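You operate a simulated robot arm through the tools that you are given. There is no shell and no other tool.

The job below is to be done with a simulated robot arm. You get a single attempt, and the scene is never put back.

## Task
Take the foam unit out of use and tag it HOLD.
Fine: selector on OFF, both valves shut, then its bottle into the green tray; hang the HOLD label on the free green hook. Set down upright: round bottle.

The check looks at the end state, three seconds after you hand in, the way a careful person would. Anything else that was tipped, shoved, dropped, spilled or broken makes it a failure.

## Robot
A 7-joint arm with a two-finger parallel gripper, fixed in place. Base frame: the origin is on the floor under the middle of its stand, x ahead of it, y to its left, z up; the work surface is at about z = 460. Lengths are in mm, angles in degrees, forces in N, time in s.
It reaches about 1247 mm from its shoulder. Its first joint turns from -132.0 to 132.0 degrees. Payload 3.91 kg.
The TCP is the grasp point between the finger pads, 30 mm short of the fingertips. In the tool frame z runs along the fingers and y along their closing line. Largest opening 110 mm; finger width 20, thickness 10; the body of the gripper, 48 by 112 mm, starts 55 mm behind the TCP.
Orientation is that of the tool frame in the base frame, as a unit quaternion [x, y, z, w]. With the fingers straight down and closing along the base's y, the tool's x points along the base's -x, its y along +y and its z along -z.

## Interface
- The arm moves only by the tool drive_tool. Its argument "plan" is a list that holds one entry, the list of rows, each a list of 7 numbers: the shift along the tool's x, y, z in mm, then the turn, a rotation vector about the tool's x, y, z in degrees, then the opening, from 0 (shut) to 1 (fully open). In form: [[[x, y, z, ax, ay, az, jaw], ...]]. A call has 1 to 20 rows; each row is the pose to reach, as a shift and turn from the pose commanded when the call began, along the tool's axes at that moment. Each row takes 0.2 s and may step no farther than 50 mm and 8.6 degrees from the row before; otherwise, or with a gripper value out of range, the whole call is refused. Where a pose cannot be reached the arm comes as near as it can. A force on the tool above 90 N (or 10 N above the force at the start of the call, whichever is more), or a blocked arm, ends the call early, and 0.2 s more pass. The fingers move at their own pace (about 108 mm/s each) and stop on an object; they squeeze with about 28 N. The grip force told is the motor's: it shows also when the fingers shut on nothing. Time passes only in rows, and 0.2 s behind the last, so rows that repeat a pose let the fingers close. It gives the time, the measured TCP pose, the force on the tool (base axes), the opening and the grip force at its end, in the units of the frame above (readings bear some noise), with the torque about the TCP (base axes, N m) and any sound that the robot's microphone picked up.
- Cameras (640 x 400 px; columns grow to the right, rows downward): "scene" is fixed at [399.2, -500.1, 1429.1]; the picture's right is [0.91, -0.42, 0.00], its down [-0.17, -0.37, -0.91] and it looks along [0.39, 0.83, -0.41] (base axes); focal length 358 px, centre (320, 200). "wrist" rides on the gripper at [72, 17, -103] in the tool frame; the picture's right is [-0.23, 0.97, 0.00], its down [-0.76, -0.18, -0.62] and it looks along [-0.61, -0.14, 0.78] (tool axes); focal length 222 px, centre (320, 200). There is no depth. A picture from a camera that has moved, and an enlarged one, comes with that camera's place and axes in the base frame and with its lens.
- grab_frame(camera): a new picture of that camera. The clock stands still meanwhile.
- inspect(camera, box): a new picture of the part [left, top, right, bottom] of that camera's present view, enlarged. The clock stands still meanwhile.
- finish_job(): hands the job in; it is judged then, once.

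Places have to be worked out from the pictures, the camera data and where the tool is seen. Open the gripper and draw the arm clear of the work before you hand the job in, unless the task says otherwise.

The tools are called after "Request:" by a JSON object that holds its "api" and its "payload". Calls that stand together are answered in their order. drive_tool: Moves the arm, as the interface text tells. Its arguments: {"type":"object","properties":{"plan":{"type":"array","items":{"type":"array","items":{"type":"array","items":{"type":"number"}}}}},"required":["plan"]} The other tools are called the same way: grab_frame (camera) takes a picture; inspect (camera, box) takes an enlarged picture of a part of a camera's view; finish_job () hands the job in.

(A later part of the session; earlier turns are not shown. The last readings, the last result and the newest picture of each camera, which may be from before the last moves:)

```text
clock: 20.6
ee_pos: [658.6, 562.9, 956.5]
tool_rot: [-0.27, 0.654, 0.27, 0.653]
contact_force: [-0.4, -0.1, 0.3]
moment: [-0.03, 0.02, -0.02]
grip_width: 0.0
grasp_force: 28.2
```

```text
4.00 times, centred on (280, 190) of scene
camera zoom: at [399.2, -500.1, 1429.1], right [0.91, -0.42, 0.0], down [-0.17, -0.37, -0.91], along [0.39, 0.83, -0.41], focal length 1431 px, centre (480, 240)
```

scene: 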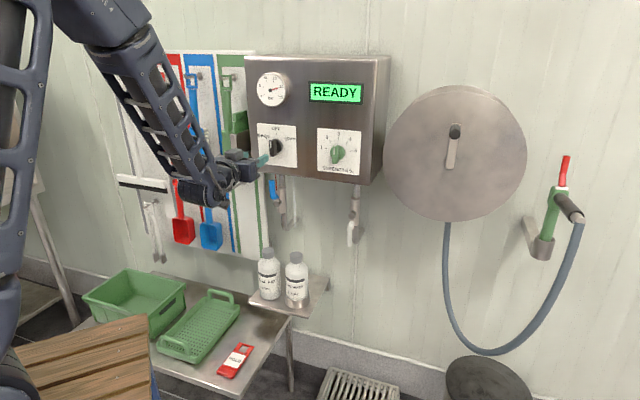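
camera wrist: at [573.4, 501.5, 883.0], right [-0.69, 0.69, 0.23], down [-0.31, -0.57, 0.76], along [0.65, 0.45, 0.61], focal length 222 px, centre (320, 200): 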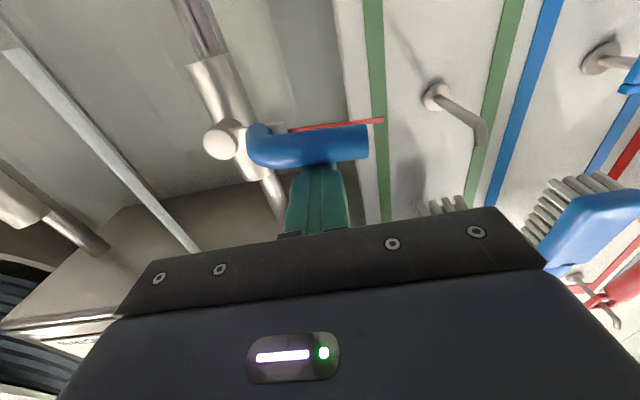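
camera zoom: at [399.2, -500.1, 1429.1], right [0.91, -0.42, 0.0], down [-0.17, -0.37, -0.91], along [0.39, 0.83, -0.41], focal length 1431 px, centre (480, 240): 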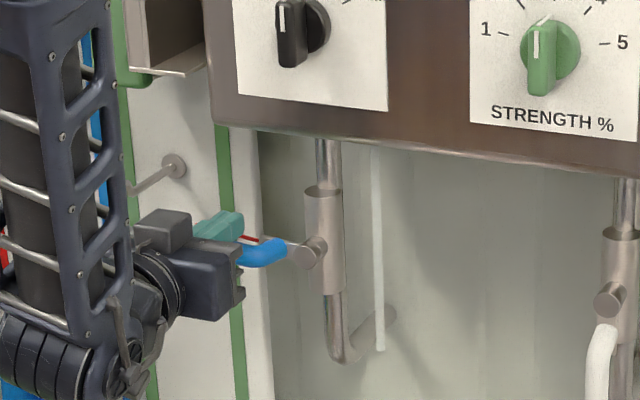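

The lever is near horizontal with almost no resistance. I push down the last ~10° in small steps and check for the stop.

Request:
{"api": "drive_tool", "payload": {"plan": [[[5, 2, 0, 0, 0, 0, 0], [10, 3.5, 0, 0, 0, 0, 0], [12, 3.5, 0, 0, 0, 0, 0]]]}}

Request:
{"api": "grab_frame", "payload": {"camera": "wrist"}}

Request:
{"api": "inspect", "payload": {"camera": "scene", "box": [220, 170, 320, 232]}}

```text
clock: 21.4
ee_pos: [658.6, 563.4, 948.4]
tool_rot: [-0.269, 0.651, 0.271, 0.656]
contact_force: [-0.2, -5.8, 29.7]
moment: [0.16, -0.29, -0.17]
grip_width: 0.0
grasp_force: 27.8
```

```text
taken
camera wrist: at [572.8, 503.5, 874.5], right [-0.69, 0.69, 0.23], down [-0.32, -0.57, 0.76], along [0.65, 0.45, 0.61], focal length 222 px, centre (320, 200)
```

wrist: 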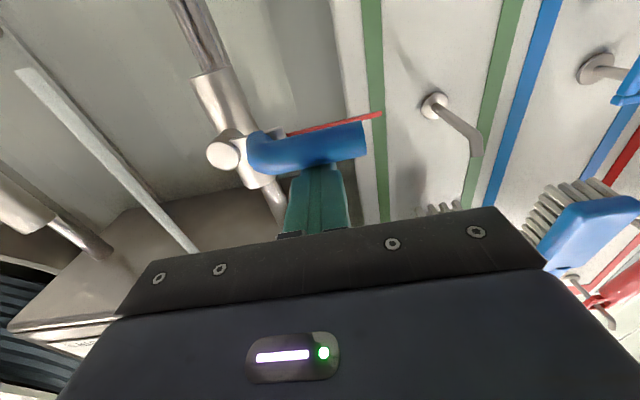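

```text
6.40 times, centred on (270, 201) of scene
camera zoom: at [399.2, -500.1, 1429.1], right [0.91, -0.42, 0.0], down [-0.17, -0.37, -0.91], along [0.39, 0.83, -0.41], focal length 2289 px, centre (640, 194)
```

zoom: 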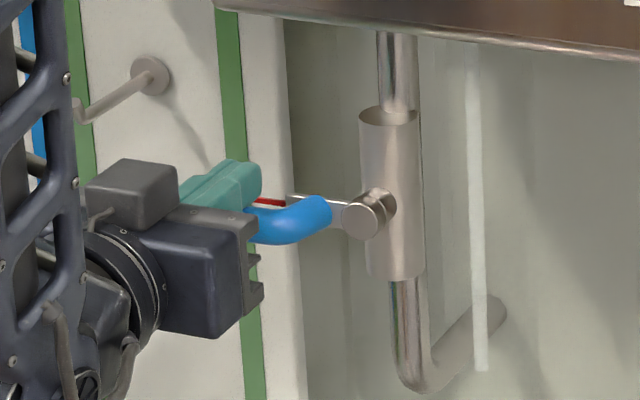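

A 30 N reaction shows the lever is at its stop, horizontal. I lift off, back out, and check.

Request:
{"api": "drive_tool", "payload": {"plan": [[[0, 0, 0, 0, 0, 0, 0], [-12, 0, -15, 0, 0, 0, 0], [-12, 0, -60, 0, 0, 0, 0], [-12, 0, -105, 0, 0, 0, 0], [-12, 0, -130, 0, 0, 0, 0]]]}}

Request:
{"api": "grab_frame", "payload": {"camera": "wrist"}}

Request:
{"api": "inspect", "payload": {"camera": "scene", "box": [220, 170, 320, 232]}}

Request:
{"api": "inspect", "payload": {"camera": "wrist", "box": [200, 50, 400, 175]}}

```text
clock: 22.6
ee_pos: [566.5, 471.8, 958.6]
tool_rot: [-0.27, 0.654, 0.27, 0.654]
contact_force: [-0.4, 0.2, 0.6]
moment: [0.0, -0.01, 0.03]
grip_width: 0.0
grasp_force: 28.1
```

```text
taken
camera wrist: at [480.3, 411.7, 884.8], right [-0.69, 0.69, 0.23], down [-0.31, -0.57, 0.76], along [0.65, 0.45, 0.61], focal length 222 px, centre (320, 200)
```

wrist: 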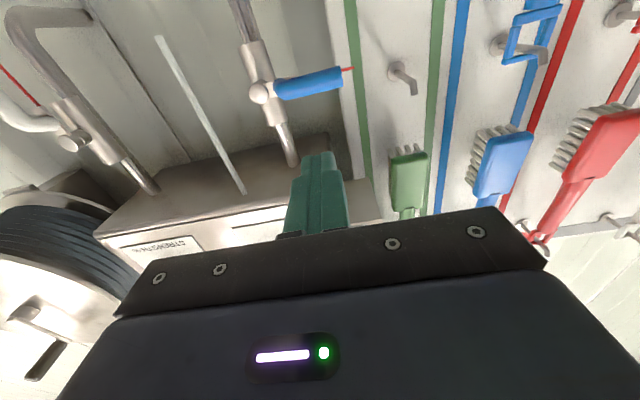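

```text
6.40 times, centred on (270, 201) of scene
camera zoom: at [399.2, -500.1, 1429.1], right [0.91, -0.42, 0.0], down [-0.17, -0.37, -0.91], along [0.39, 0.83, -0.41], focal length 2289 px, centre (640, 194)
```

zoom: 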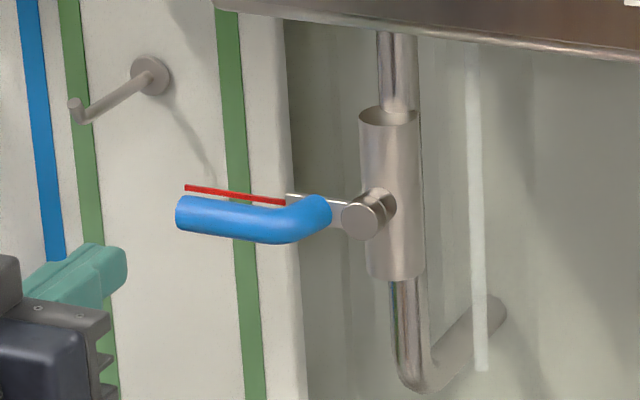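

```text
3.20 times, centred on (300, 112) of wrist
camera zoom: at [480.3, 411.7, 884.8], right [-0.69, 0.69, 0.23], down [-0.31, -0.57, 0.76], along [0.65, 0.45, 0.61], focal length 711 px, centre (384, 480)
```

zoom: 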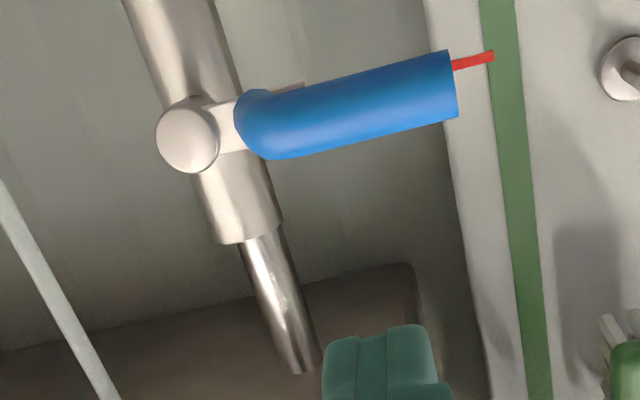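

The blue lever is horizontal (tip z≈929 vs stem 929), so that valve is shut. Now I travel to in front of the white valve's lower lever (s≈388, z≈862), staying at d≈740, fingers slightly open.

Request:
{"api": "drive_tool", "payload": {"plan": [[[13.8, -46, 1, 0, 0, 0, 0.3], [27.6, -92, 2, 0, 0, 0, 0.3], [41.4, -138, 3, 0, 0, 0, 0.3], [55.2, -184, 4, 0, 0, 0, 0.3], [69, -230, 5, 0, 0, 0, 0.3], [82.8, -276, 6, 0, 0, 0, 0.3], [96.6, -321.5, 6, 0, 0, 0, 0.3]]]}}

Request:
{"api": "grab_frame", "payload": {"camera": "wrist"}}

Request:
{"api": "grab_frame", "payload": {"camera": "scene"}}

```text
clock: 24.2
ee_pos: [799.3, 249.3, 861.6]
tool_rot: [-0.272, 0.653, 0.272, 0.653]
contact_force: [0.6, 0.4, -0.7]
moment: [-0.05, 0.02, -0.06]
grip_width: 32.8
grasp_force: 0.1
```

```text
taken
camera wrist: at [713.3, 188.6, 788.4], right [-0.69, 0.69, 0.23], down [-0.31, -0.57, 0.76], along [0.65, 0.45, 0.61], focal length 222 px, centre (320, 200)
```

wrist: 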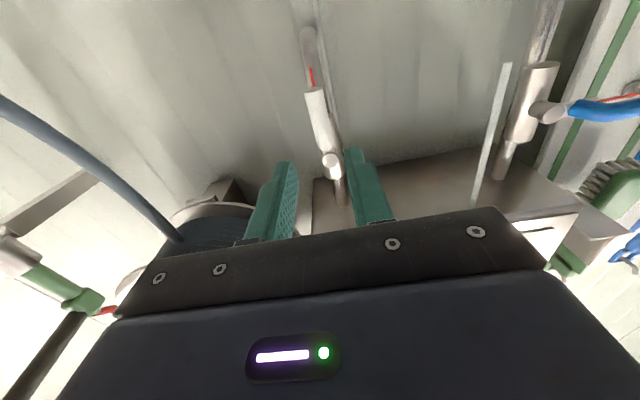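

```text
taken
```

scene: 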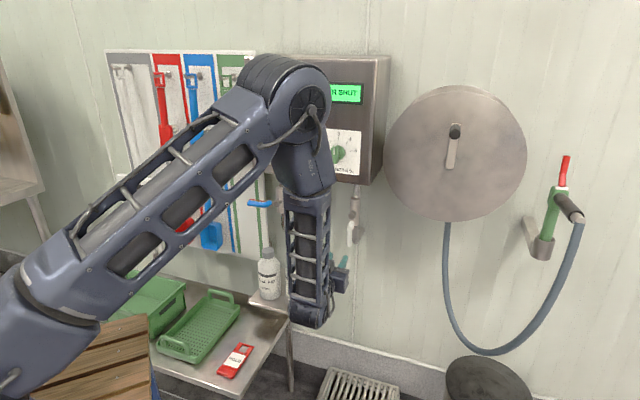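

The display now reports a valve shut. The white lever is centred between my fingers; I advance so they straddle it.

Request:
{"api": "drive_tool", "payload": {"plan": [[[0, -1, 40, 0, 0, 0, 0.3], [0, -1, 80, 0, 0, 0, 0.3], [0, -1, 105, 0, 0, 0, 0.3], [0, -1, 122, 0, 0, 0, 0.3]]]}}

Request:
{"api": "grab_frame", "payload": {"camera": "wrist"}}

Request:
{"api": "inspect", "payload": {"camera": "scene", "box": [280, 70, 400, 145]}}

```text
clock: 25.2
ee_pos: [884.5, 335.8, 861.5]
tool_rot: [-0.27, 0.653, 0.27, 0.654]
contact_force: [0.8, 0.1, -0.3]
moment: [-0.01, 0.0, -0.01]
grip_width: 32.9
grasp_force: 0.2
```

```text
taken
camera wrist: at [799.7, 275.0, 787.9], right [-0.69, 0.69, 0.23], down [-0.31, -0.57, 0.76], along [0.65, 0.45, 0.61], focal length 222 px, centre (320, 200)
```

wrist: 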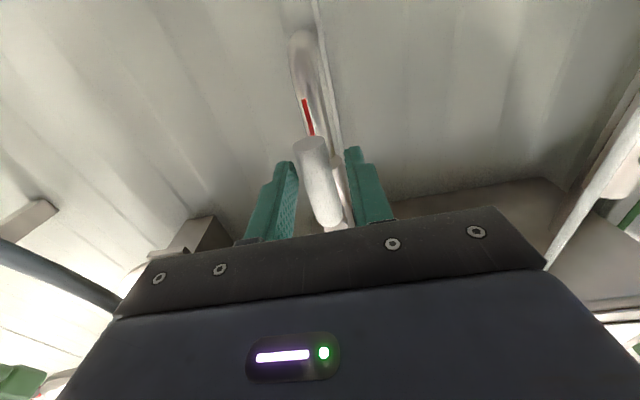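

```text
5.33 times, centred on (340, 108) of scene
camera zoom: at [399.2, -500.1, 1429.1], right [0.91, -0.42, 0.0], down [-0.17, -0.37, -0.91], along [0.39, 0.83, -0.41], focal length 1908 px, centre (213, 693)
```

zoom: 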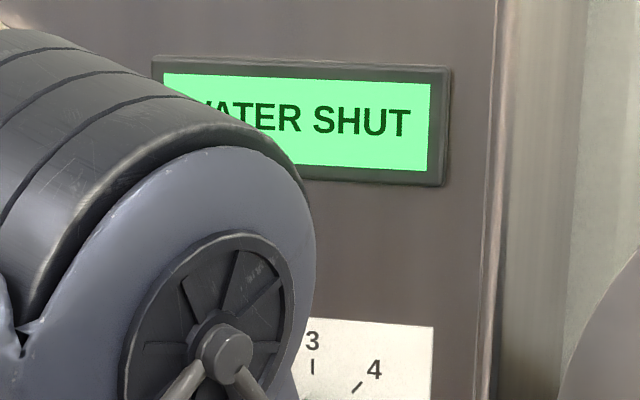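

Display: "WATER SHUT". The white lever is straddled; I nudge right ~14 mm to test that direction.

Request:
{"api": "drive_tool", "payload": {"plan": [[[0, -5, 0, 0, 0, 0, 0.3], [0, -9, 0, 0, 0, 0, 0.3], [0, -14, 0, 0, 0, 0, 0.3]]]}}

Request:
{"api": "grab_frame", "payload": {"camera": "wrist"}}

```text
clock: 26.0
ee_pos: [894.5, 324.2, 861.2]
tool_rot: [-0.271, 0.653, 0.271, 0.653]
contact_force: [-1.0, 0.5, 0.3]
moment: [0.01, -0.01, 0.01]
grip_width: 33.5
grasp_force: 0.4
```

```text
taken
camera wrist: at [808.6, 264.2, 787.2], right [-0.69, 0.69, 0.23], down [-0.31, -0.57, 0.76], along [0.65, 0.45, 0.61], focal length 222 px, centre (320, 200)
```

wrist: 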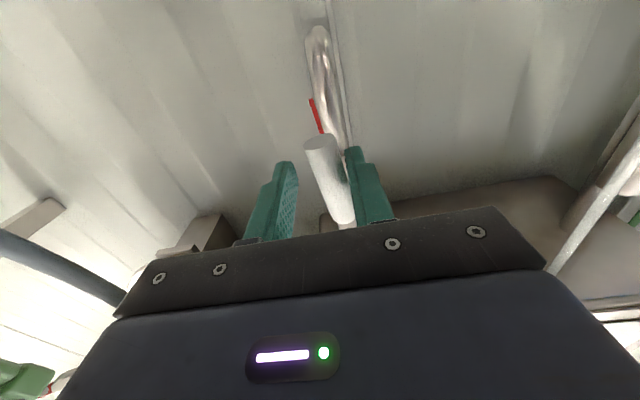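

The lever moves right freely with no resistance. I back out, close the fingers and re-enter on the lever's left side to push it through.

Request:
{"api": "drive_tool", "payload": {"plan": [[[0, 4, 0, 0, 0, 0, 0.3], [0, 4, -30, 0, 0, 0, 0.3], [0, 4, -60, 0, 0, 0, 0.1], [0, 4, -60, 0, 0, 0, 0], [0, 36, -60, 0, 0, 0, 0], [0, 36, -30, 0, 0, 0, 0], [0, 36, 0, 0, 0, 0, 0]]]}}

Request:
{"api": "grab_frame", "payload": {"camera": "wrist"}}

```text
clock: 27.6
ee_pos: [867.8, 348.3, 860.6]
tool_rot: [-0.27, 0.654, 0.27, 0.653]
contact_force: [0.1, 0.1, -0.1]
moment: [0.0, 0.0, 0.0]
grip_width: 0.0
grasp_force: 27.9
```

```text
taken
camera wrist: at [782.8, 288.3, 787.4], right [-0.69, 0.69, 0.23], down [-0.31, -0.57, 0.76], along [0.65, 0.45, 0.61], focal length 222 px, centre (320, 200)
```

wrist: 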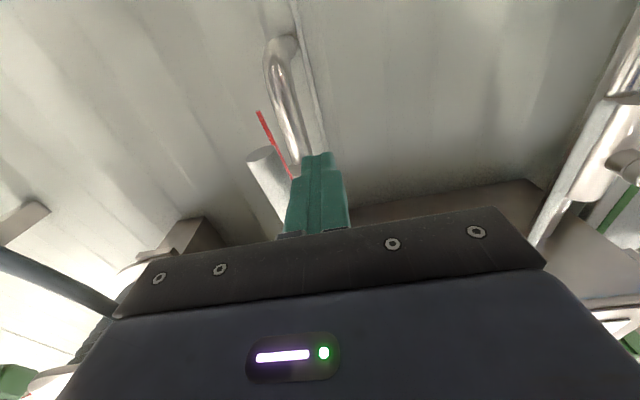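

The lever is to the right of my closed fingers. I push it along its arc toward the right, up to about 80°.

Request:
{"api": "drive_tool", "payload": {"plan": [[[0.5, -14.3, 1, 0, 0, 0, 0], [0.8, -26, 2, 0, 0, 0, 0], [-1, -37.7, 3, 0, 0, 0, 0], [-4.8, -48.9, 3, 0, 0, 0, 0], [-10.4, -59.3, 3, 0, 0, 0, 0], [-17.8, -68.5, 3, 0, 0, 0, 0], [-26.7, -76.3, 3, 0, 0, 0, 0], [-36.8, -82.4, 3, 0, 0, 0, 0]]]}}

Request:
{"api": "grab_frame", "payload": {"camera": "wrist"}}

Request:
{"api": "grab_frame", "payload": {"camera": "scene"}}

```text
clock: 29.4
ee_pos: [929.1, 293.3, 897.4]
tool_rot: [-0.27, 0.653, 0.27, 0.654]
contact_force: [0.0, -0.4, 0.1]
moment: [0.0, 0.0, 0.01]
grip_width: 0.0
grasp_force: 27.8
```

```text
taken
camera wrist: at [844.5, 232.6, 824.1], right [-0.69, 0.69, 0.23], down [-0.32, -0.57, 0.76], along [0.65, 0.45, 0.61], focal length 222 px, centre (320, 200)
```

wrist: 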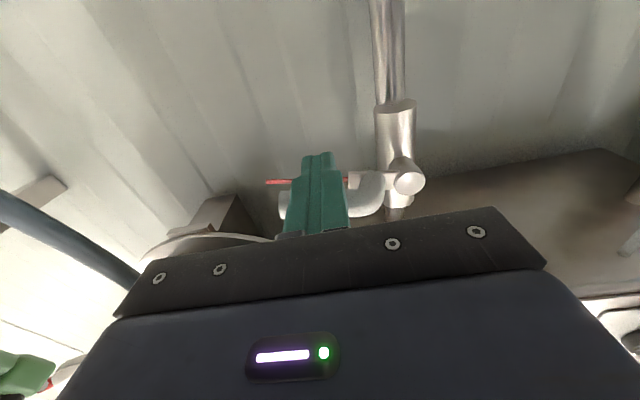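

```text
taken
```

scene: 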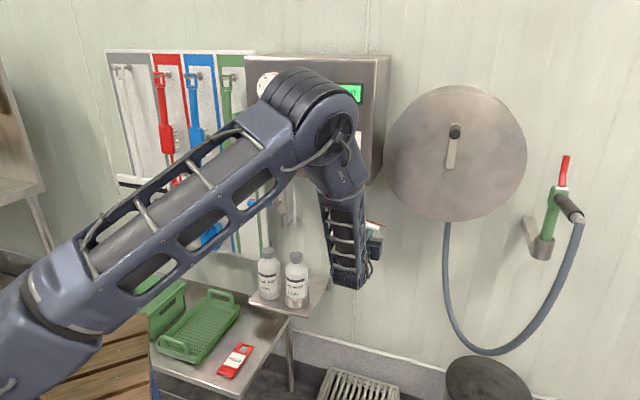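

The white lever is nearly horizontal. I push up the last ~10° until the stop reacts.

Request:
{"api": "drive_tool", "payload": {"plan": [[[-5, -2, 0, 0, 0, 0, 0], [-10, -4, 0, 0, 0, 0, 0], [-12.5, -4, 0, 0, 0, 0, 0]]]}}

Request:
{"api": "grab_frame", "payload": {"camera": "wrist"}}

```text
clock: 30.2
ee_pos: [932.7, 291.0, 909.4]
tool_rot: [-0.27, 0.653, 0.271, 0.653]
contact_force: [0.1, -1.4, -1.6]
moment: [-0.01, 0.03, -0.05]
grip_width: 0.1
grasp_force: 27.6
```

```text
taken
camera wrist: at [846.6, 229.8, 836.0], right [-0.69, 0.69, 0.23], down [-0.32, -0.57, 0.76], along [0.65, 0.45, 0.61], focal length 222 px, centre (320, 200)
```

wrist: 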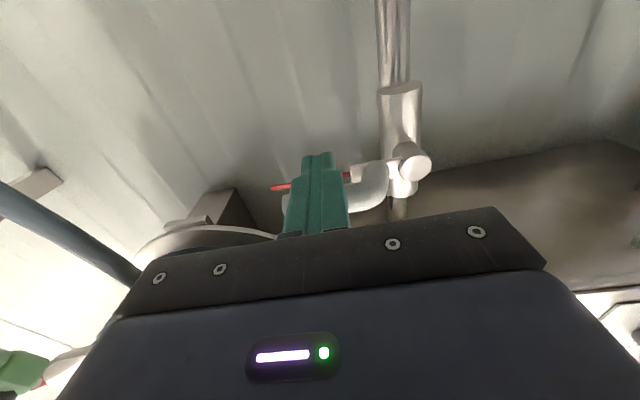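

Only slight reaction yet; I push up 3 mm more.

Request:
{"api": "drive_tool", "payload": {"plan": [[[-1.5, 0, 0, 0, 0, 0, 0], [-3, 0, 0, 0, 0, 0, 0]]]}}

```text
clock: 30.8
ee_pos: [931.5, 289.6, 909.8]
tool_rot: [-0.271, 0.655, 0.27, 0.652]
contact_force: [4.3, 1.1, -12.0]
moment: [-0.13, 0.13, -0.01]
grip_width: 0.0
grasp_force: 27.9
```

The stop reacts (12 N, no further motion). I drop away from the lever, back out and check it.

Request:
{"api": "drive_tool", "payload": {"plan": [[[-2, 0, 0, 0, 0, 0, 0], [12, 0, -5, 0, 0, 0, 0], [14, 0, -45, 0, 0, 0, 0], [14, 0, -90, 0, 0, 0, 0], [14, 0, -135, 0, 0, 0, 0]]]}}

Request:
{"api": "grab_frame", "payload": {"camera": "wrist"}}

Request:
{"api": "grab_frame", "payload": {"camera": "scene"}}

Request:
{"api": "inspect", "payload": {"camera": "wrist", "box": [240, 70, 440, 195]}}

```text
clock: 32.0
ee_pos: [836.9, 195.7, 897.5]
tool_rot: [-0.271, 0.653, 0.271, 0.653]
contact_force: [-0.6, 0.0, -0.2]
moment: [0.0, -0.02, -0.03]
grip_width: 0.0
grasp_force: 28.2
```

```text
taken
camera wrist: at [750.3, 134.7, 823.7], right [-0.69, 0.69, 0.23], down [-0.31, -0.57, 0.76], along [0.65, 0.45, 0.61], focal length 222 px, centre (320, 200)
```

wrist: 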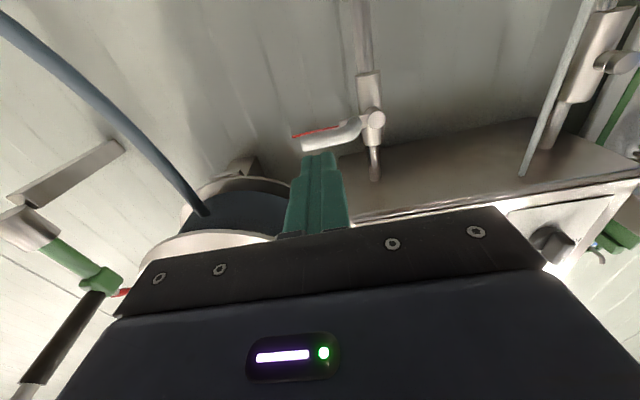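

```text
taken
```

scene: 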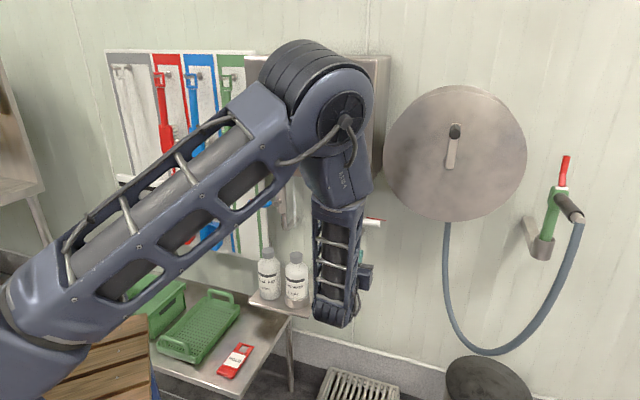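

```text
3.20 times, centred on (340, 132) of wrist
camera zoom: at [750.3, 134.7, 823.7], right [-0.69, 0.69, 0.23], down [-0.31, -0.57, 0.76], along [0.65, 0.45, 0.61], focal length 711 px, centre (256, 416)
```

zoom: 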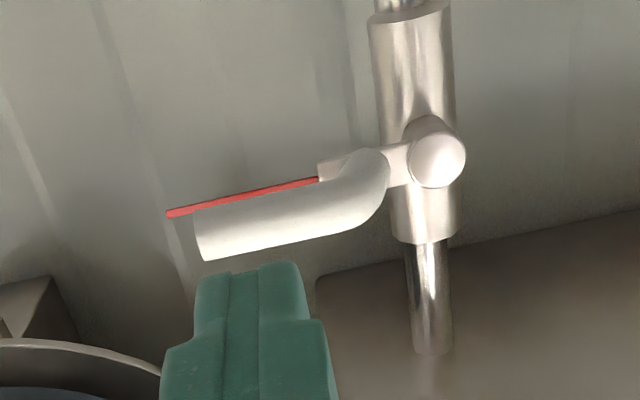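

Both levers are now horizontal (white tip z≈929 vs stem 928). Next, the bottle: I move to in front of the FOAM WASH bottle at cap height, fingers half open, to measure it.

Request:
{"api": "drive_tool", "payload": {"plan": [[[17.8, 43, -6.7, 0, 0, 0, 0.3], [35.7, 86, -13.3, 0, 0, 0, 0.5], [53.5, 129, -20, 0, 0, 0, 0.6], [71.3, 172, -26.7, 0, 0, 0, 0.6], [89.2, 215, -33.3, 0, 0, 0, 0.6], [107, 258, -40, 0, 0, 0, 0.6]]]}}

Request:
{"api": "grab_frame", "payload": {"camera": "wrist"}}

Request:
{"api": "grab_frame", "payload": {"camera": "scene"}}

```text
clock: 33.4
ee_pos: [625.2, 352.3, 791.5]
tool_rot: [-0.27, 0.653, 0.27, 0.653]
contact_force: [-0.3, -0.6, 0.0]
moment: [0.01, -0.01, 0.02]
grip_width: 65.9
grasp_force: 0.1
```

```text
taken
camera wrist: at [539.5, 291.1, 719.2], right [-0.69, 0.69, 0.23], down [-0.32, -0.57, 0.76], along [0.65, 0.45, 0.61], focal length 222 px, centre (320, 200)
```

wrist: 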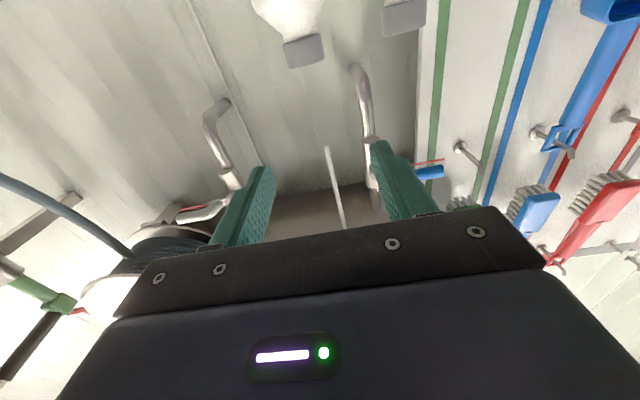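

```text
taken
```

scene: 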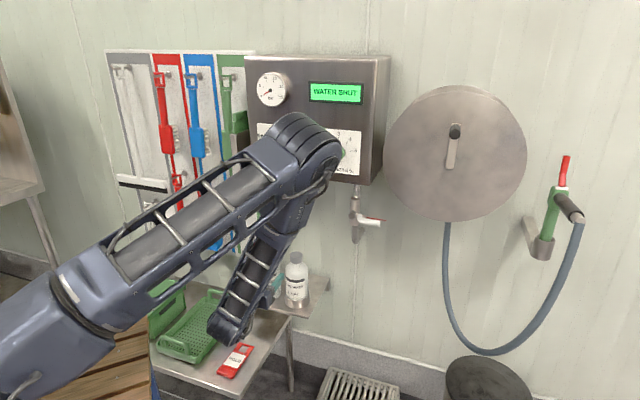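

The FOAM WASH cap triangulates to (s≈199, d≈891, z≈738), about 44 mm wide, with RINSE AID 110 mm to its left; gauge dropped to 0. I line up on the cap at its height, stopping short.

Request:
{"api": "drive_tool", "payload": {"plan": [[[27, -3, 30, 0, 0, 0, 0.6], [54.5, -5.7, 60, 0, 0, 0, 0.6], [54.5, -5.7, 90, 0, 0, 0, 0.6]]]}}

Request:
{"api": "grab_frame", "payload": {"camera": "wrist"}}

Request:
{"api": "inspect", "payload": {"camera": "scene", "box": [220, 230, 340, 305]}}

```text
clock: 34.2
ee_pos: [692.8, 410.2, 737.8]
tool_rot: [-0.27, 0.654, 0.27, 0.654]
contact_force: [-0.2, 0.2, 0.2]
moment: [-0.01, 0.01, 0.01]
grip_width: 66.1
grasp_force: 0.1
```

```text
taken
camera wrist: at [607.1, 349.6, 664.4], right [-0.69, 0.69, 0.23], down [-0.32, -0.57, 0.76], along [0.65, 0.45, 0.61], focal length 222 px, centre (320, 200)
```

wrist: 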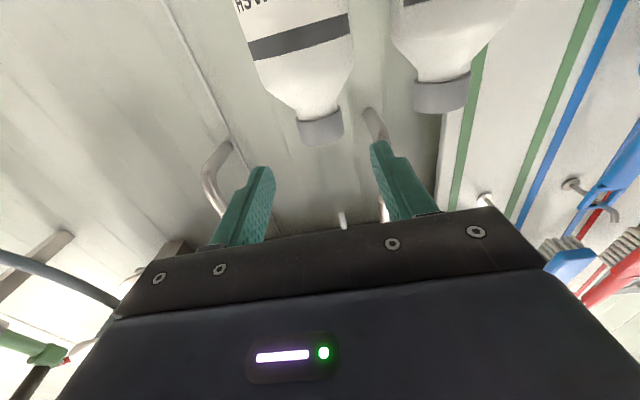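

```text
5.33 times, centred on (280, 268) of scene
camera zoom: at [399.2, -500.1, 1429.1], right [0.91, -0.42, 0.0], down [-0.17, -0.37, -0.91], along [0.39, 0.83, -0.41], focal length 1908 px, centre (533, -160)
```

zoom: 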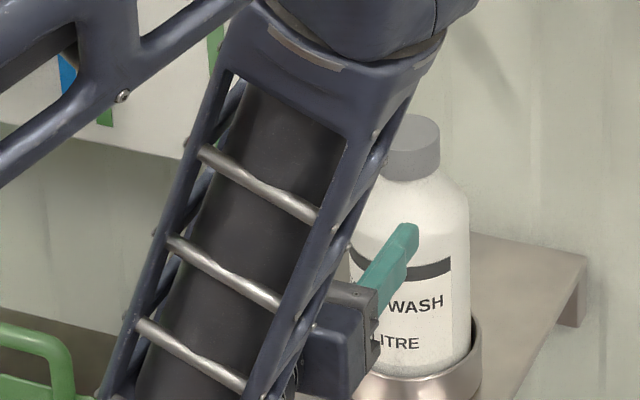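

The cap is centred on the tool axis (±15 mm tall). I advance so the fingers pass either side of the cap.

Request:
{"api": "drive_tool", "payload": {"plan": [[[0, 0.5, 40, 0, 0, 0, 0.6], [0, 0.5, 78, 0, 0, 0, 0.6], [0, 0.5, 100, 0, 0, 0, 0.6], [0, 0.5, 110, 0, 0, 0, 0.6]]]}}

Request:
{"api": "grab_frame", "payload": {"camera": "wrist"}}

Request:
{"api": "inspect", "payload": {"camera": "scene", "box": [220, 230, 340, 305]}}

```text
clock: 35.2
ee_pos: [771.0, 486.8, 737.2]
tool_rot: [-0.271, 0.654, 0.27, 0.653]
contact_force: [-0.4, -0.3, -0.8]
moment: [-0.04, -0.03, 0.0]
grip_width: 66.1
grasp_force: 0.0
```

```text
taken
camera wrist: at [684.5, 425.9, 664.2], right [-0.69, 0.69, 0.23], down [-0.31, -0.57, 0.76], along [0.65, 0.45, 0.61], focal length 222 px, centre (320, 200)
```

wrist: 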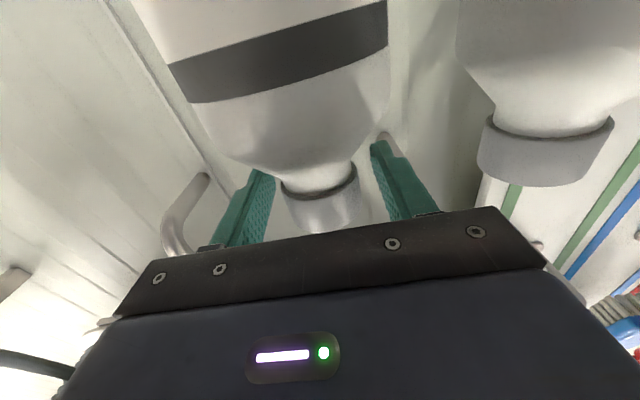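

```text
5.33 times, centred on (280, 268) of scene
camera zoom: at [399.2, -500.1, 1429.1], right [0.91, -0.42, 0.0], down [-0.17, -0.37, -0.91], along [0.39, 0.83, -0.41], focal length 1908 px, centre (533, -160)
```

zoom: 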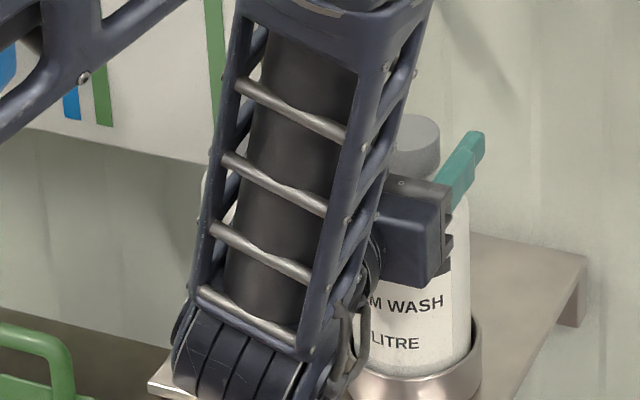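

The cap sits between the fingers. I close on it.

Request:
{"api": "drive_tool", "payload": {"plan": [[[0, 0, 0, 0, 0, 0, 0.4], [0, 0, 0, 0, 0, 0, 0.2], [0, 0, 0, 0, 0, 0, 0], [0, 0, 0, 0, 0, 0, 0]]]}}

Request:
{"api": "grab_frame", "payload": {"camera": "wrist"}}

```text
clock: 36.2
ee_pos: [770.4, 487.0, 737.5]
tool_rot: [-0.271, 0.653, 0.271, 0.653]
contact_force: [-2.8, 9.0, -0.2]
moment: [0.24, 0.13, 0.03]
grip_width: 43.7
grasp_force: 28.2
```

```text
taken
camera wrist: at [684.1, 426.2, 664.3], right [-0.69, 0.69, 0.23], down [-0.31, -0.57, 0.76], along [0.65, 0.45, 0.61], focal length 222 px, centre (320, 200)
```

wrist: 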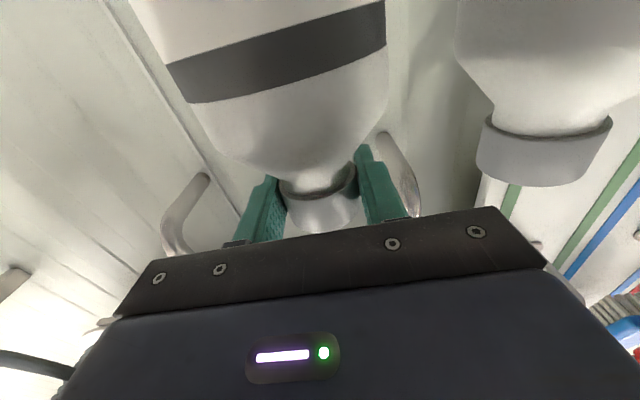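

The cap is gripped at 43.7 mm. I lift straight up slowly to bring the bottle out of its ring.

Request:
{"api": "drive_tool", "payload": {"plan": [[[0, 1, 0, 0, 0, 0, 0], [-8, 1, 0, 0, 0, 0, 0], [-18, 1, 0, 0, 0, 0, 0], [-30, 1, 0, 0, 0, 0, 0], [-44, 1, 0, 0, 0, 0, 0], [-58, 1, 0, 0, 0, 0, 0], [-58, 1, 0, 0, 0, 0, 0]]]}}

Request:
{"api": "grab_frame", "payload": {"camera": "wrist"}}

Request:
{"api": "grab_frame", "payload": {"camera": "scene"}}

Request:
{"api": "inspect", "payload": {"camera": "scene", "box": [220, 220, 340, 320]}}

```text
clock: 37.8
ee_pos: [769.5, 485.8, 795.2]
tool_rot: [-0.27, 0.653, 0.27, 0.653]
contact_force: [0.3, 0.8, -10.5]
moment: [-0.02, 0.0, 0.02]
grip_width: 43.5
grasp_force: 28.1
```

```text
taken
camera wrist: at [683.9, 426.3, 721.6], right [-0.69, 0.69, 0.23], down [-0.31, -0.57, 0.76], along [0.65, 0.45, 0.61], focal length 222 px, centre (320, 200)
```

wrist: 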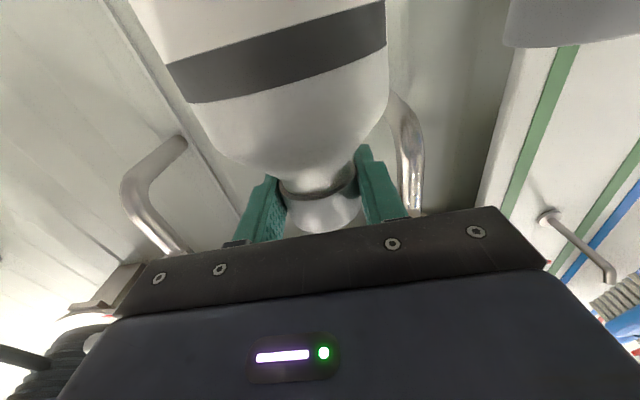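

```text
taken
```

scene: 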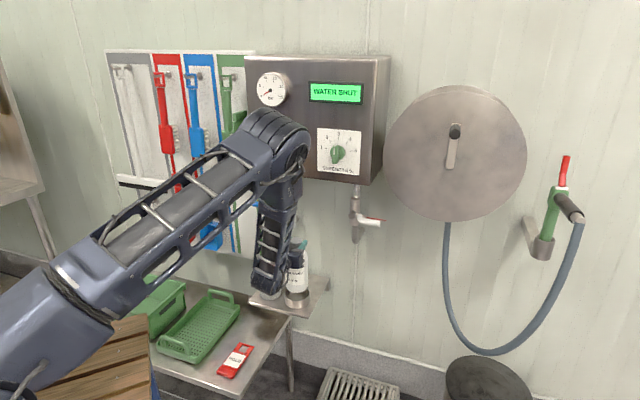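

```text
4.00 times, centred on (280, 270) of scene
camera zoom: at [399.2, -500.1, 1429.1], right [0.91, -0.42, 0.0], down [-0.17, -0.37, -0.91], along [0.39, 0.83, -0.41], focal length 1431 px, centre (480, -80)
```

zoom: 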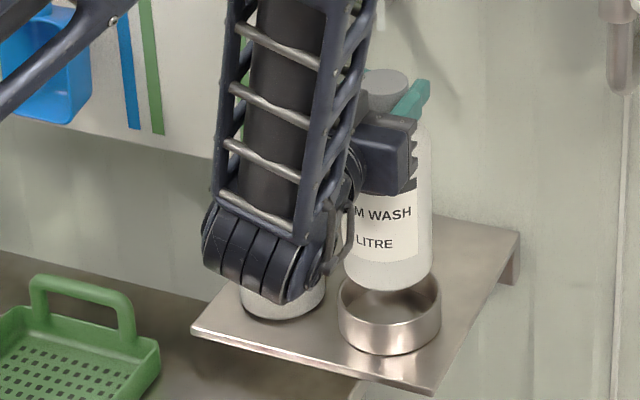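

The bottle hangs clear of the ring (10.5 N ≈ 1 kg). I back it straight out past the shelf edge, then raise slightly.

Request:
{"api": "drive_tool", "payload": {"plan": [[[-4, 0, -10, 0, 0, 0, 0], [-8, 0, -30, 0, 0, 0, 0], [-10, 0, -60, 0, 0, 0, 0], [-10, 0, -95, 0, 0, 0, 0], [-10, 0, -130, 0, 0, 0, 0], [-10, 0, -160, 0, 0, 0, 0]]]}}

Request:
{"api": "grab_frame", "payload": {"camera": "scene"}}

Request:
{"api": "inspect", "payload": {"camera": "scene", "box": [80, 260, 280, 385]}}

Request:
{"api": "grab_frame", "payload": {"camera": "wrist"}}

```text
clock: 39.2
ee_pos: [657.2, 375.8, 805.0]
tool_rot: [-0.271, 0.653, 0.271, 0.653]
contact_force: [0.3, 0.6, -11.0]
moment: [-0.01, 0.02, -0.01]
grip_width: 43.4
grasp_force: 28.2
```

```text
taken
```

scene: 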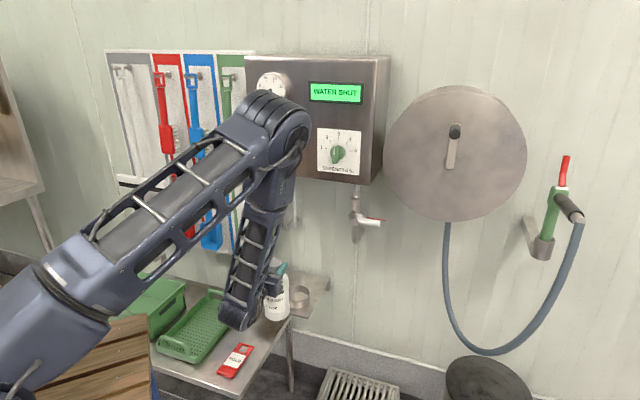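

```text
3.20 times, centred on (180, 322) of scene
camera zoom: at [399.2, -500.1, 1429.1], right [0.91, -0.42, 0.0], down [-0.17, -0.37, -0.91], along [0.39, 0.83, -0.41], focal length 1145 px, centre (768, -192)
```

zoom: 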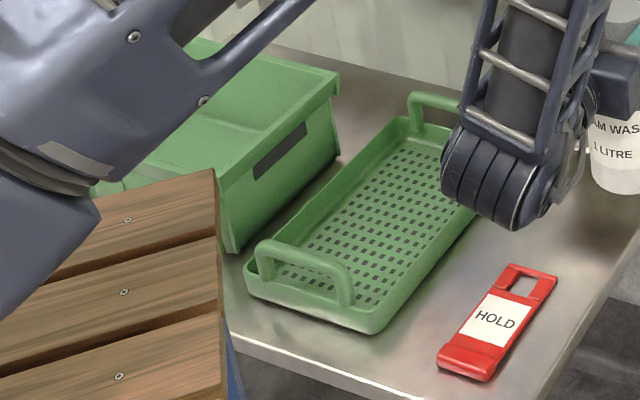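

```text
taken
camera wrist: at [571.8, 314.8, 731.3], right [-0.69, 0.69, 0.23], down [-0.31, -0.57, 0.76], along [0.65, 0.45, 0.61], focal length 222 px, centre (320, 200)
```

wrist: 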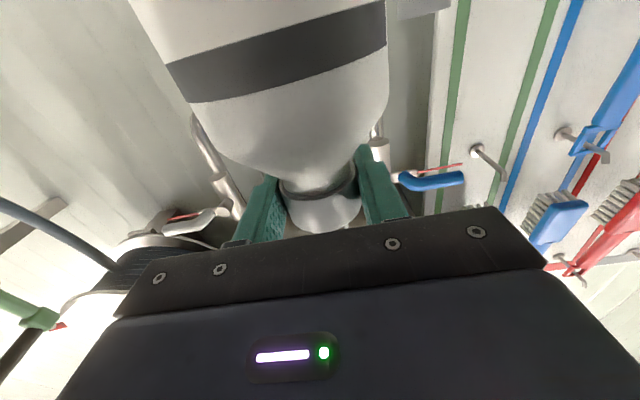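

The bottle is out over open space at (199, 730, 805). I carry it left at this height to above the perforated green tray (centre about s=-105, d=720).

Request:
{"api": "drive_tool", "payload": {"plan": [[[0, 20, 3, 0, 0, 0, 0], [0, 55, 6, 0, 0, 0, 0], [0, 95, 10, 0, 0, 0, 0], [0, 138, 13, 0, 0, 0, 0], [0, 181, 17, 0, 0, 0, 0], [0, 222, 20, 0, 0, 0, 0], [0, 258, 23, 0, 0, 0, 0], [0, 285, 25, 0, 0, 0, 0], [0, 304, 25, 0, 0, 0, 0]]]}}

Request:
{"api": "grab_frame", "payload": {"camera": "scene"}}

Request:
{"api": "grab_frame", "payload": {"camera": "wrist"}}

```text
clock: 41.2
ee_pos: [460.1, 607.5, 804.9]
tool_rot: [-0.271, 0.654, 0.27, 0.653]
contact_force: [0.3, -0.7, -10.8]
moment: [-0.06, -0.08, 0.04]
grip_width: 43.4
grasp_force: 28.0
```

```text
taken
```

scene: 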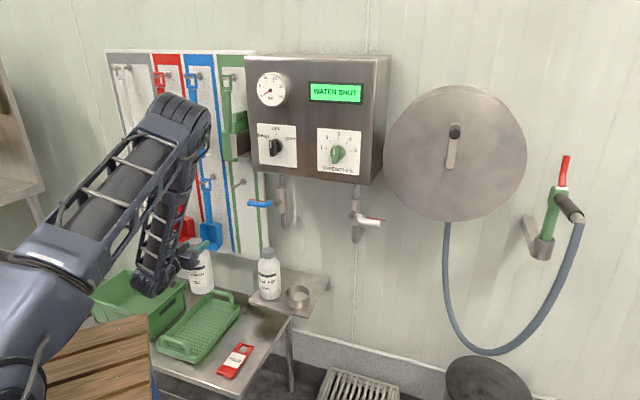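

```text
taken
camera wrist: at [374.3, 546.8, 731.8], right [-0.69, 0.69, 0.23], down [-0.32, -0.57, 0.76], along [0.65, 0.45, 0.61], focal length 222 px, centre (320, 200)
```

wrist: 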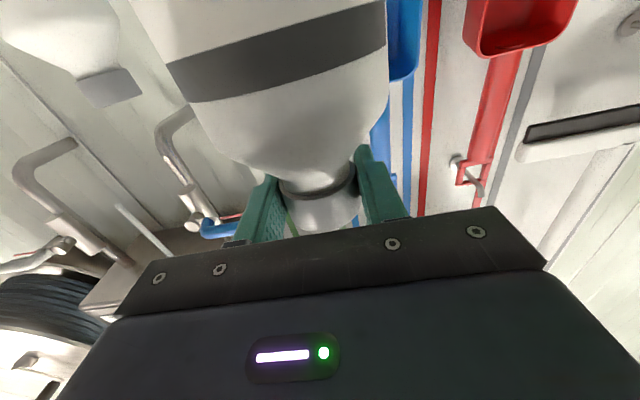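

The bottle is above the tray. I lower it to about 40 mm above the expected set-down and check alignment.

Request:
{"api": "drive_tool", "payload": {"plan": [[[20, 0, 0, 0, 0, 0, 0], [50, 0, 0, 0, 0, 0, 0], [80, 0, 0, 0, 0, 0, 0], [105, 0, 0, 0, 0, 0, 0], [115, 0, 0, 0, 0, 0, 0]]]}}

Request:
{"api": "grab_frame", "payload": {"camera": "scene"}}

Request:
{"api": "inspect", "payload": {"camera": "scene", "box": [110, 240, 270, 365]}}

```text
clock: 42.4
ee_pos: [458.9, 606.5, 691.1]
tool_rot: [-0.272, 0.653, 0.271, 0.653]
contact_force: [0.6, -0.9, -10.7]
moment: [-0.02, -0.02, -0.02]
grip_width: 43.4
grasp_force: 27.7
```

```text
taken
```

scene: 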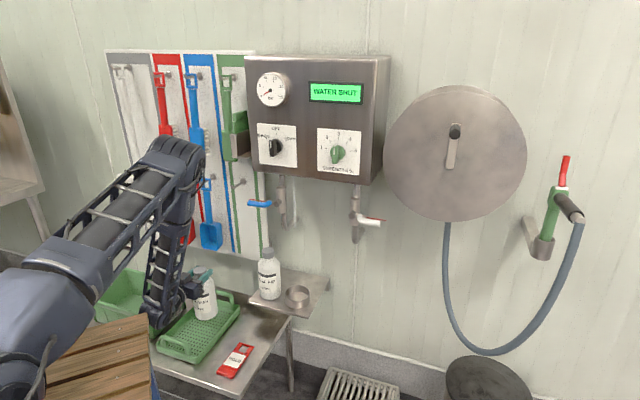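

```text
3.20 times, centred on (190, 302) of scene
camera zoom: at [399.2, -500.1, 1429.1], right [0.91, -0.42, 0.0], down [-0.17, -0.37, -0.91], along [0.39, 0.83, -0.41], focal length 1145 px, centre (736, -128)
```

zoom: 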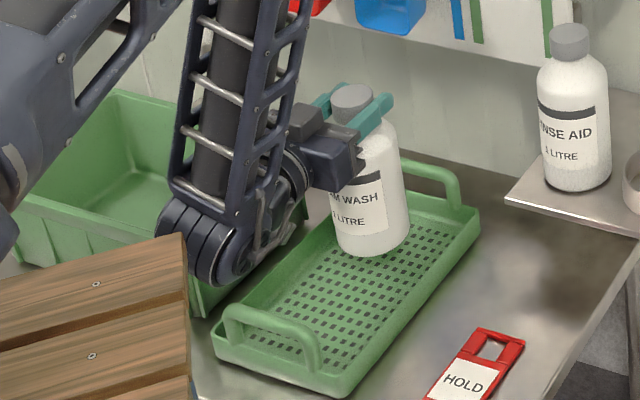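

The bottle hovers over the tray interior, clear of handles and crate. I lower further, 32 mm in small steps.

Request:
{"api": "drive_tool", "payload": {"plan": [[[8, 0, 0, 0, 0, 0, 0], [16, 0, 0, 0, 0, 0, 0], [24, 0, 0, 0, 0, 0, 0], [32, 0, 0, 0, 0, 0, 0]]]}}

Request:
{"api": "inspect", "payload": {"camera": "scene", "box": [110, 240, 270, 365]}}

```text
clock: 43.4
ee_pos: [458.7, 607.1, 658.7]
tool_rot: [-0.27, 0.653, 0.271, 0.653]
contact_force: [0.0, -0.1, -10.3]
moment: [0.01, 0.04, 0.02]
grip_width: 43.5
grasp_force: 27.8
```

```text
3.20 times, centred on (190, 302) of scene
camera zoom: at [399.2, -500.1, 1429.1], right [0.91, -0.42, 0.0], down [-0.17, -0.37, -0.91], along [0.39, 0.83, -0.41], focal length 1145 px, centre (736, -128)
```

zoom: 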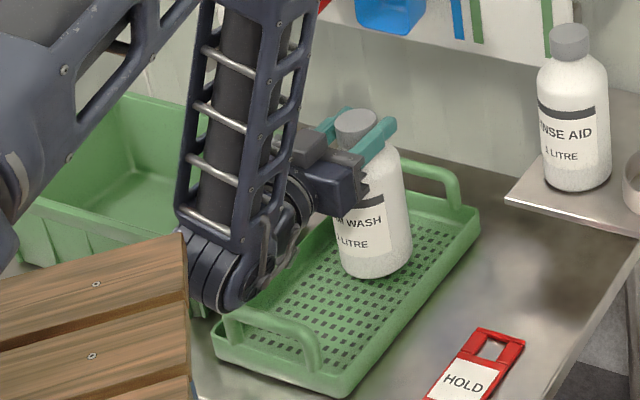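

Still hanging free (10.3 N). The wrist is near the tray's front handle in this view, so I zoom in to check the clearance before the last few millimetres.

Request:
{"api": "inspect", "payload": {"camera": "scene", "box": [150, 290, 230, 365]}}

Request:
{"api": "grab_frame", "payload": {"camera": "wrist"}}

```text
5.33 times, centred on (190, 328) of scene
camera zoom: at [399.2, -500.1, 1429.1], right [0.91, -0.42, 0.0], down [-0.17, -0.37, -0.91], along [0.39, 0.83, -0.41], focal length 1908 px, centre (1013, -480)
```

zoom: 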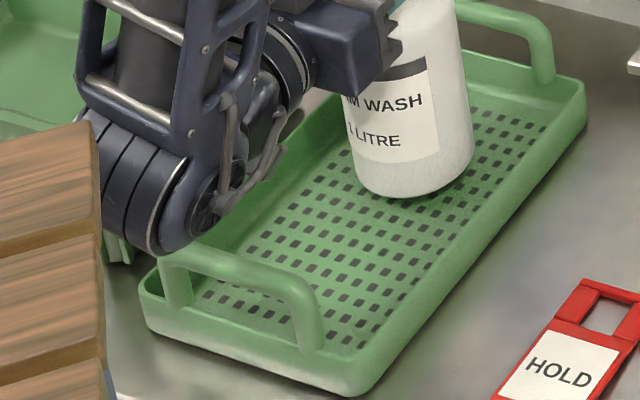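

```text
taken
camera wrist: at [373.1, 547.5, 584.8], right [-0.69, 0.69, 0.23], down [-0.31, -0.57, 0.76], along [0.65, 0.45, 0.61], focal length 222 px, centre (320, 200)
```

wrist: 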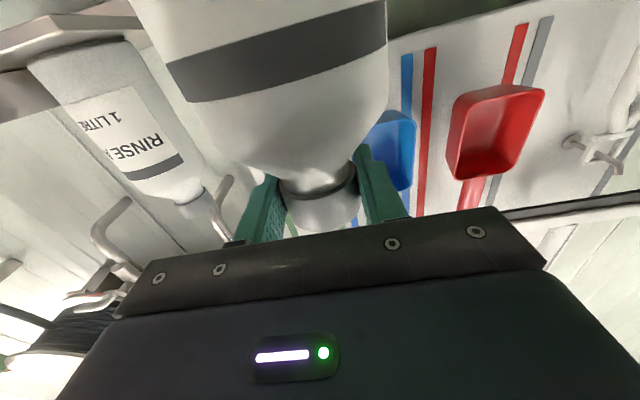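

Geometrically the wrist joint sits ~230 mm behind the TCP (d≈525, bottom z≈605), short of and above the handle (d≈595, z≈550), so there is clearance. I lower in 3 mm steps watching the force.

Request:
{"api": "drive_tool", "payload": {"plan": [[[3, 0, 0, 0, 0, 0, 0], [6, 0, 0, 0, 0, 0, 0]]]}}

```text
clock: 44.0
ee_pos: [459.2, 608.7, 651.1]
tool_rot: [-0.271, 0.653, 0.271, 0.653]
contact_force: [-0.4, -0.2, -10.6]
moment: [-0.07, 0.01, 0.03]
grip_width: 43.5
grasp_force: 28.9
```

Still hanging free at z≈651. I continue in 3 mm steps.

Request:
{"api": "drive_tool", "payload": {"plan": [[[3, 0, 0, 0, 0, 0, 0], [5, 0, 0, 0, 0, 0, 0]]]}}

```text
clock: 44.6
ee_pos: [459.4, 607.0, 645.2]
tool_rot: [-0.27, 0.653, 0.27, 0.654]
contact_force: [0.4, -0.2, -11.3]
moment: [-0.01, -0.02, 0.03]
grip_width: 43.4
grasp_force: 27.6
```

No contact yet at z≈645. I look and continue down in small steps.

Request:
{"api": "drive_tool", "payload": {"plan": [[[2, 0, 0, 0, 0, 0, 0], [4, 0, 0, 0, 0, 0, 0]]]}}

Request:
{"api": "inspect", "payload": {"camera": "scene", "box": [150, 270, 250, 345]}}

```text
clock: 45.2
ee_pos: [458.9, 607.7, 642.1]
tool_rot: [-0.271, 0.653, 0.271, 0.653]
contact_force: [-0.5, 1.5, -10.9]
moment: [-0.02, 0.06, 0.01]
grip_width: 43.6
grasp_force: 27.9
```

```text
5.33 times, centred on (200, 308) of scene
camera zoom: at [399.2, -500.1, 1429.1], right [0.91, -0.42, 0.0], down [-0.17, -0.37, -0.91], along [0.39, 0.83, -0.41], focal length 1908 px, centre (960, -373)
```

zoom: 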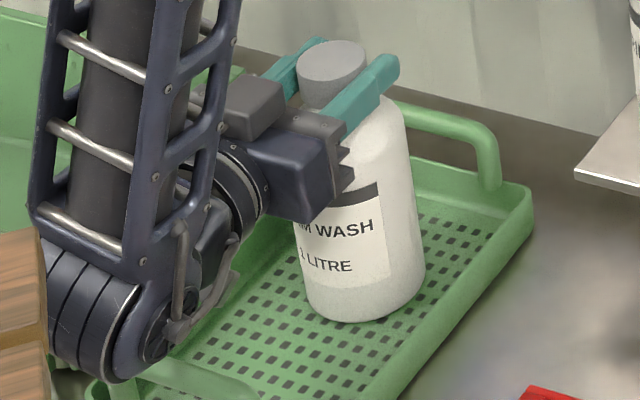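

The bottle base is now nearly on the tray floor (base ≈ 468). I go down in 1.5 mm steps until the tray takes the weight.

Request:
{"api": "drive_tool", "payload": {"plan": [[[1.5, 0, 0, 0, 0, 0, 0], [3, 0, 0, 0, 0, 0, 0]]]}}

```text
clock: 45.8
ee_pos: [458.6, 608.4, 642.2]
tool_rot: [-0.27, 0.652, 0.271, 0.654]
contact_force: [-1.8, -5.9, 25.9]
moment: [-0.27, -0.14, -0.02]
grip_width: 43.4
grasp_force: 28.0
```

Contact: the tray now carries the bottle. I ease up 2 mm to relax the push, then open the fingers.

Request:
{"api": "drive_tool", "payload": {"plan": [[[-1, 0, 0, 0, 0, 0, 0], [-2, 0, 0, 0, 0, 0, 0]]]}}

```text
clock: 46.4
ee_pos: [459.6, 607.7, 641.8]
tool_rot: [-0.271, 0.654, 0.27, 0.653]
contact_force: [3.3, 4.5, 9.4]
moment: [0.5, -0.26, -0.01]
grip_width: 43.8
grasp_force: 27.7
```

The residual push is about 9 N upward plus the bottle's weight on the tray; I ease another 0.7 mm and open.

Request:
{"api": "drive_tool", "payload": {"plan": [[[-0.7, 0, 0, 0, 0, 0, 0], [-0.7, 0, 0, 0, 0, 0, 0.5], [-0.7, 0, 0, 0, 0, 0, 0.6], [-0.7, 0, 0, 0, 0, 0, 0.6]]]}}

Request:
{"api": "inspect", "payload": {"camera": "scene", "box": [150, 250, 250, 345]}}

Request:
{"api": "grab_frame", "payload": {"camera": "wrist"}}

```text
clock: 47.4
ee_pos: [459.7, 606.5, 642.3]
tool_rot: [-0.27, 0.653, 0.271, 0.654]
contact_force: [0.4, 0.1, 0.6]
moment: [0.02, -0.02, -0.05]
grip_width: 66.1
grasp_force: 0.1
```

```text
4.21 times, centred on (200, 298) of scene
camera zoom: at [399.2, -500.1, 1429.1], right [0.91, -0.42, 0.0], down [-0.17, -0.37, -0.91], along [0.39, 0.83, -0.41], focal length 1506 px, centre (825, -210)
```

zoom: 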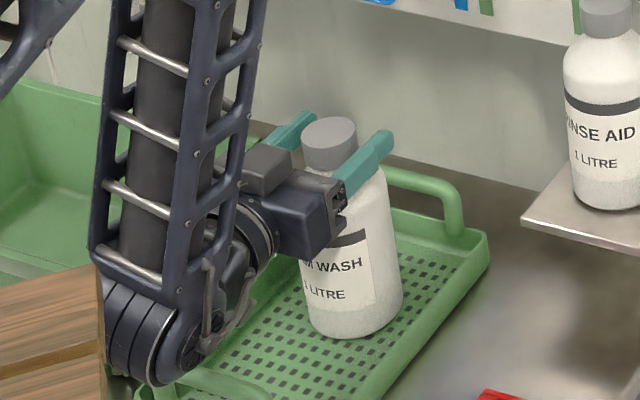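

```text
taken
camera wrist: at [373.8, 546.8, 569.1], right [-0.69, 0.69, 0.23], down [-0.31, -0.57, 0.76], along [0.65, 0.45, 0.61], focal length 222 px, centre (320, 200)
```

wrist: 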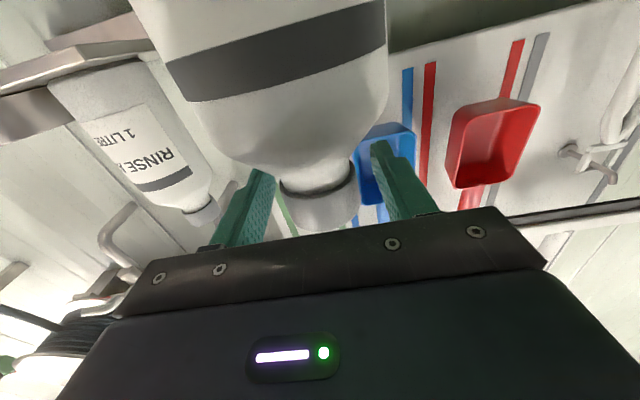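

The bottle stands upright on its own in the tray. I open wider and rise straight up so the fingers clear the cap.

Request:
{"api": "drive_tool", "payload": {"plan": [[[0, 0, 0, 0, 0, 0, 0.85], [0, 0, 0, 0, 0, 0, 0.85], [-15, 0, 0, 0, 0, 0, 0.85], [-35, 0, 0, 0, 0, 0, 0.85], [-70, 0, 0, 0, 0, 0, 0.85], [-115, 0, 0, 0, 0, 0, 0.85], [-160, 0, 0, 0, 0, 0, 0.85]]]}}

Request:
{"api": "grab_frame", "payload": {"camera": "scene"}}

Request:
{"api": "inspect", "payload": {"camera": "scene", "box": [110, 240, 270, 365]}}

Request:
{"api": "grab_frame", "payload": {"camera": "wrist"}}

```text
clock: 49.0
ee_pos: [459.1, 607.5, 802.7]
tool_rot: [-0.271, 0.653, 0.27, 0.653]
contact_force: [0.5, 0.0, -0.4]
moment: [0.01, -0.02, -0.01]
grip_width: 93.4
grasp_force: 0.0
```

```text
taken
```

scene: 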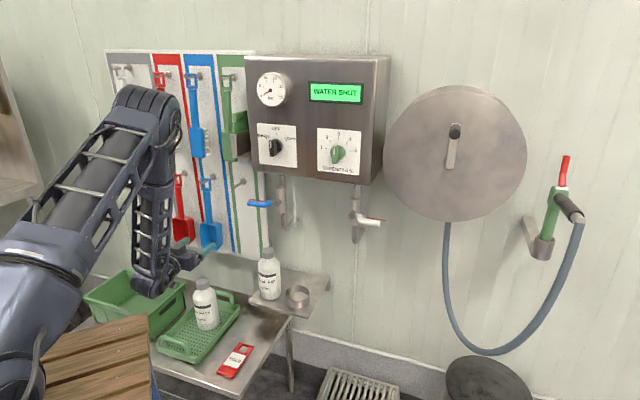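

```text
3.20 times, centred on (190, 302) of scene
camera zoom: at [399.2, -500.1, 1429.1], right [0.91, -0.42, 0.0], down [-0.17, -0.37, -0.91], along [0.39, 0.83, -0.41], focal length 1145 px, centre (736, -128)
```

zoom: 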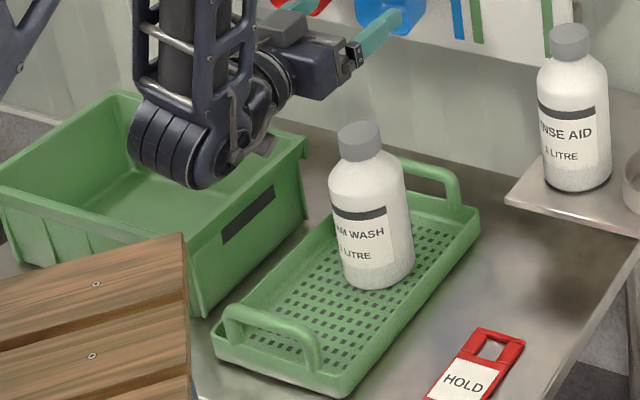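

```text
taken
camera wrist: at [373.7, 546.1, 728.6], right [-0.69, 0.69, 0.23], down [-0.31, -0.57, 0.76], along [0.65, 0.45, 0.61], focal length 222 px, centre (320, 200)
```

wrist: 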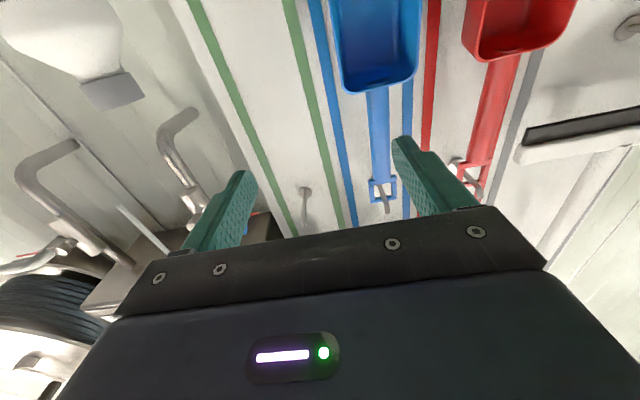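

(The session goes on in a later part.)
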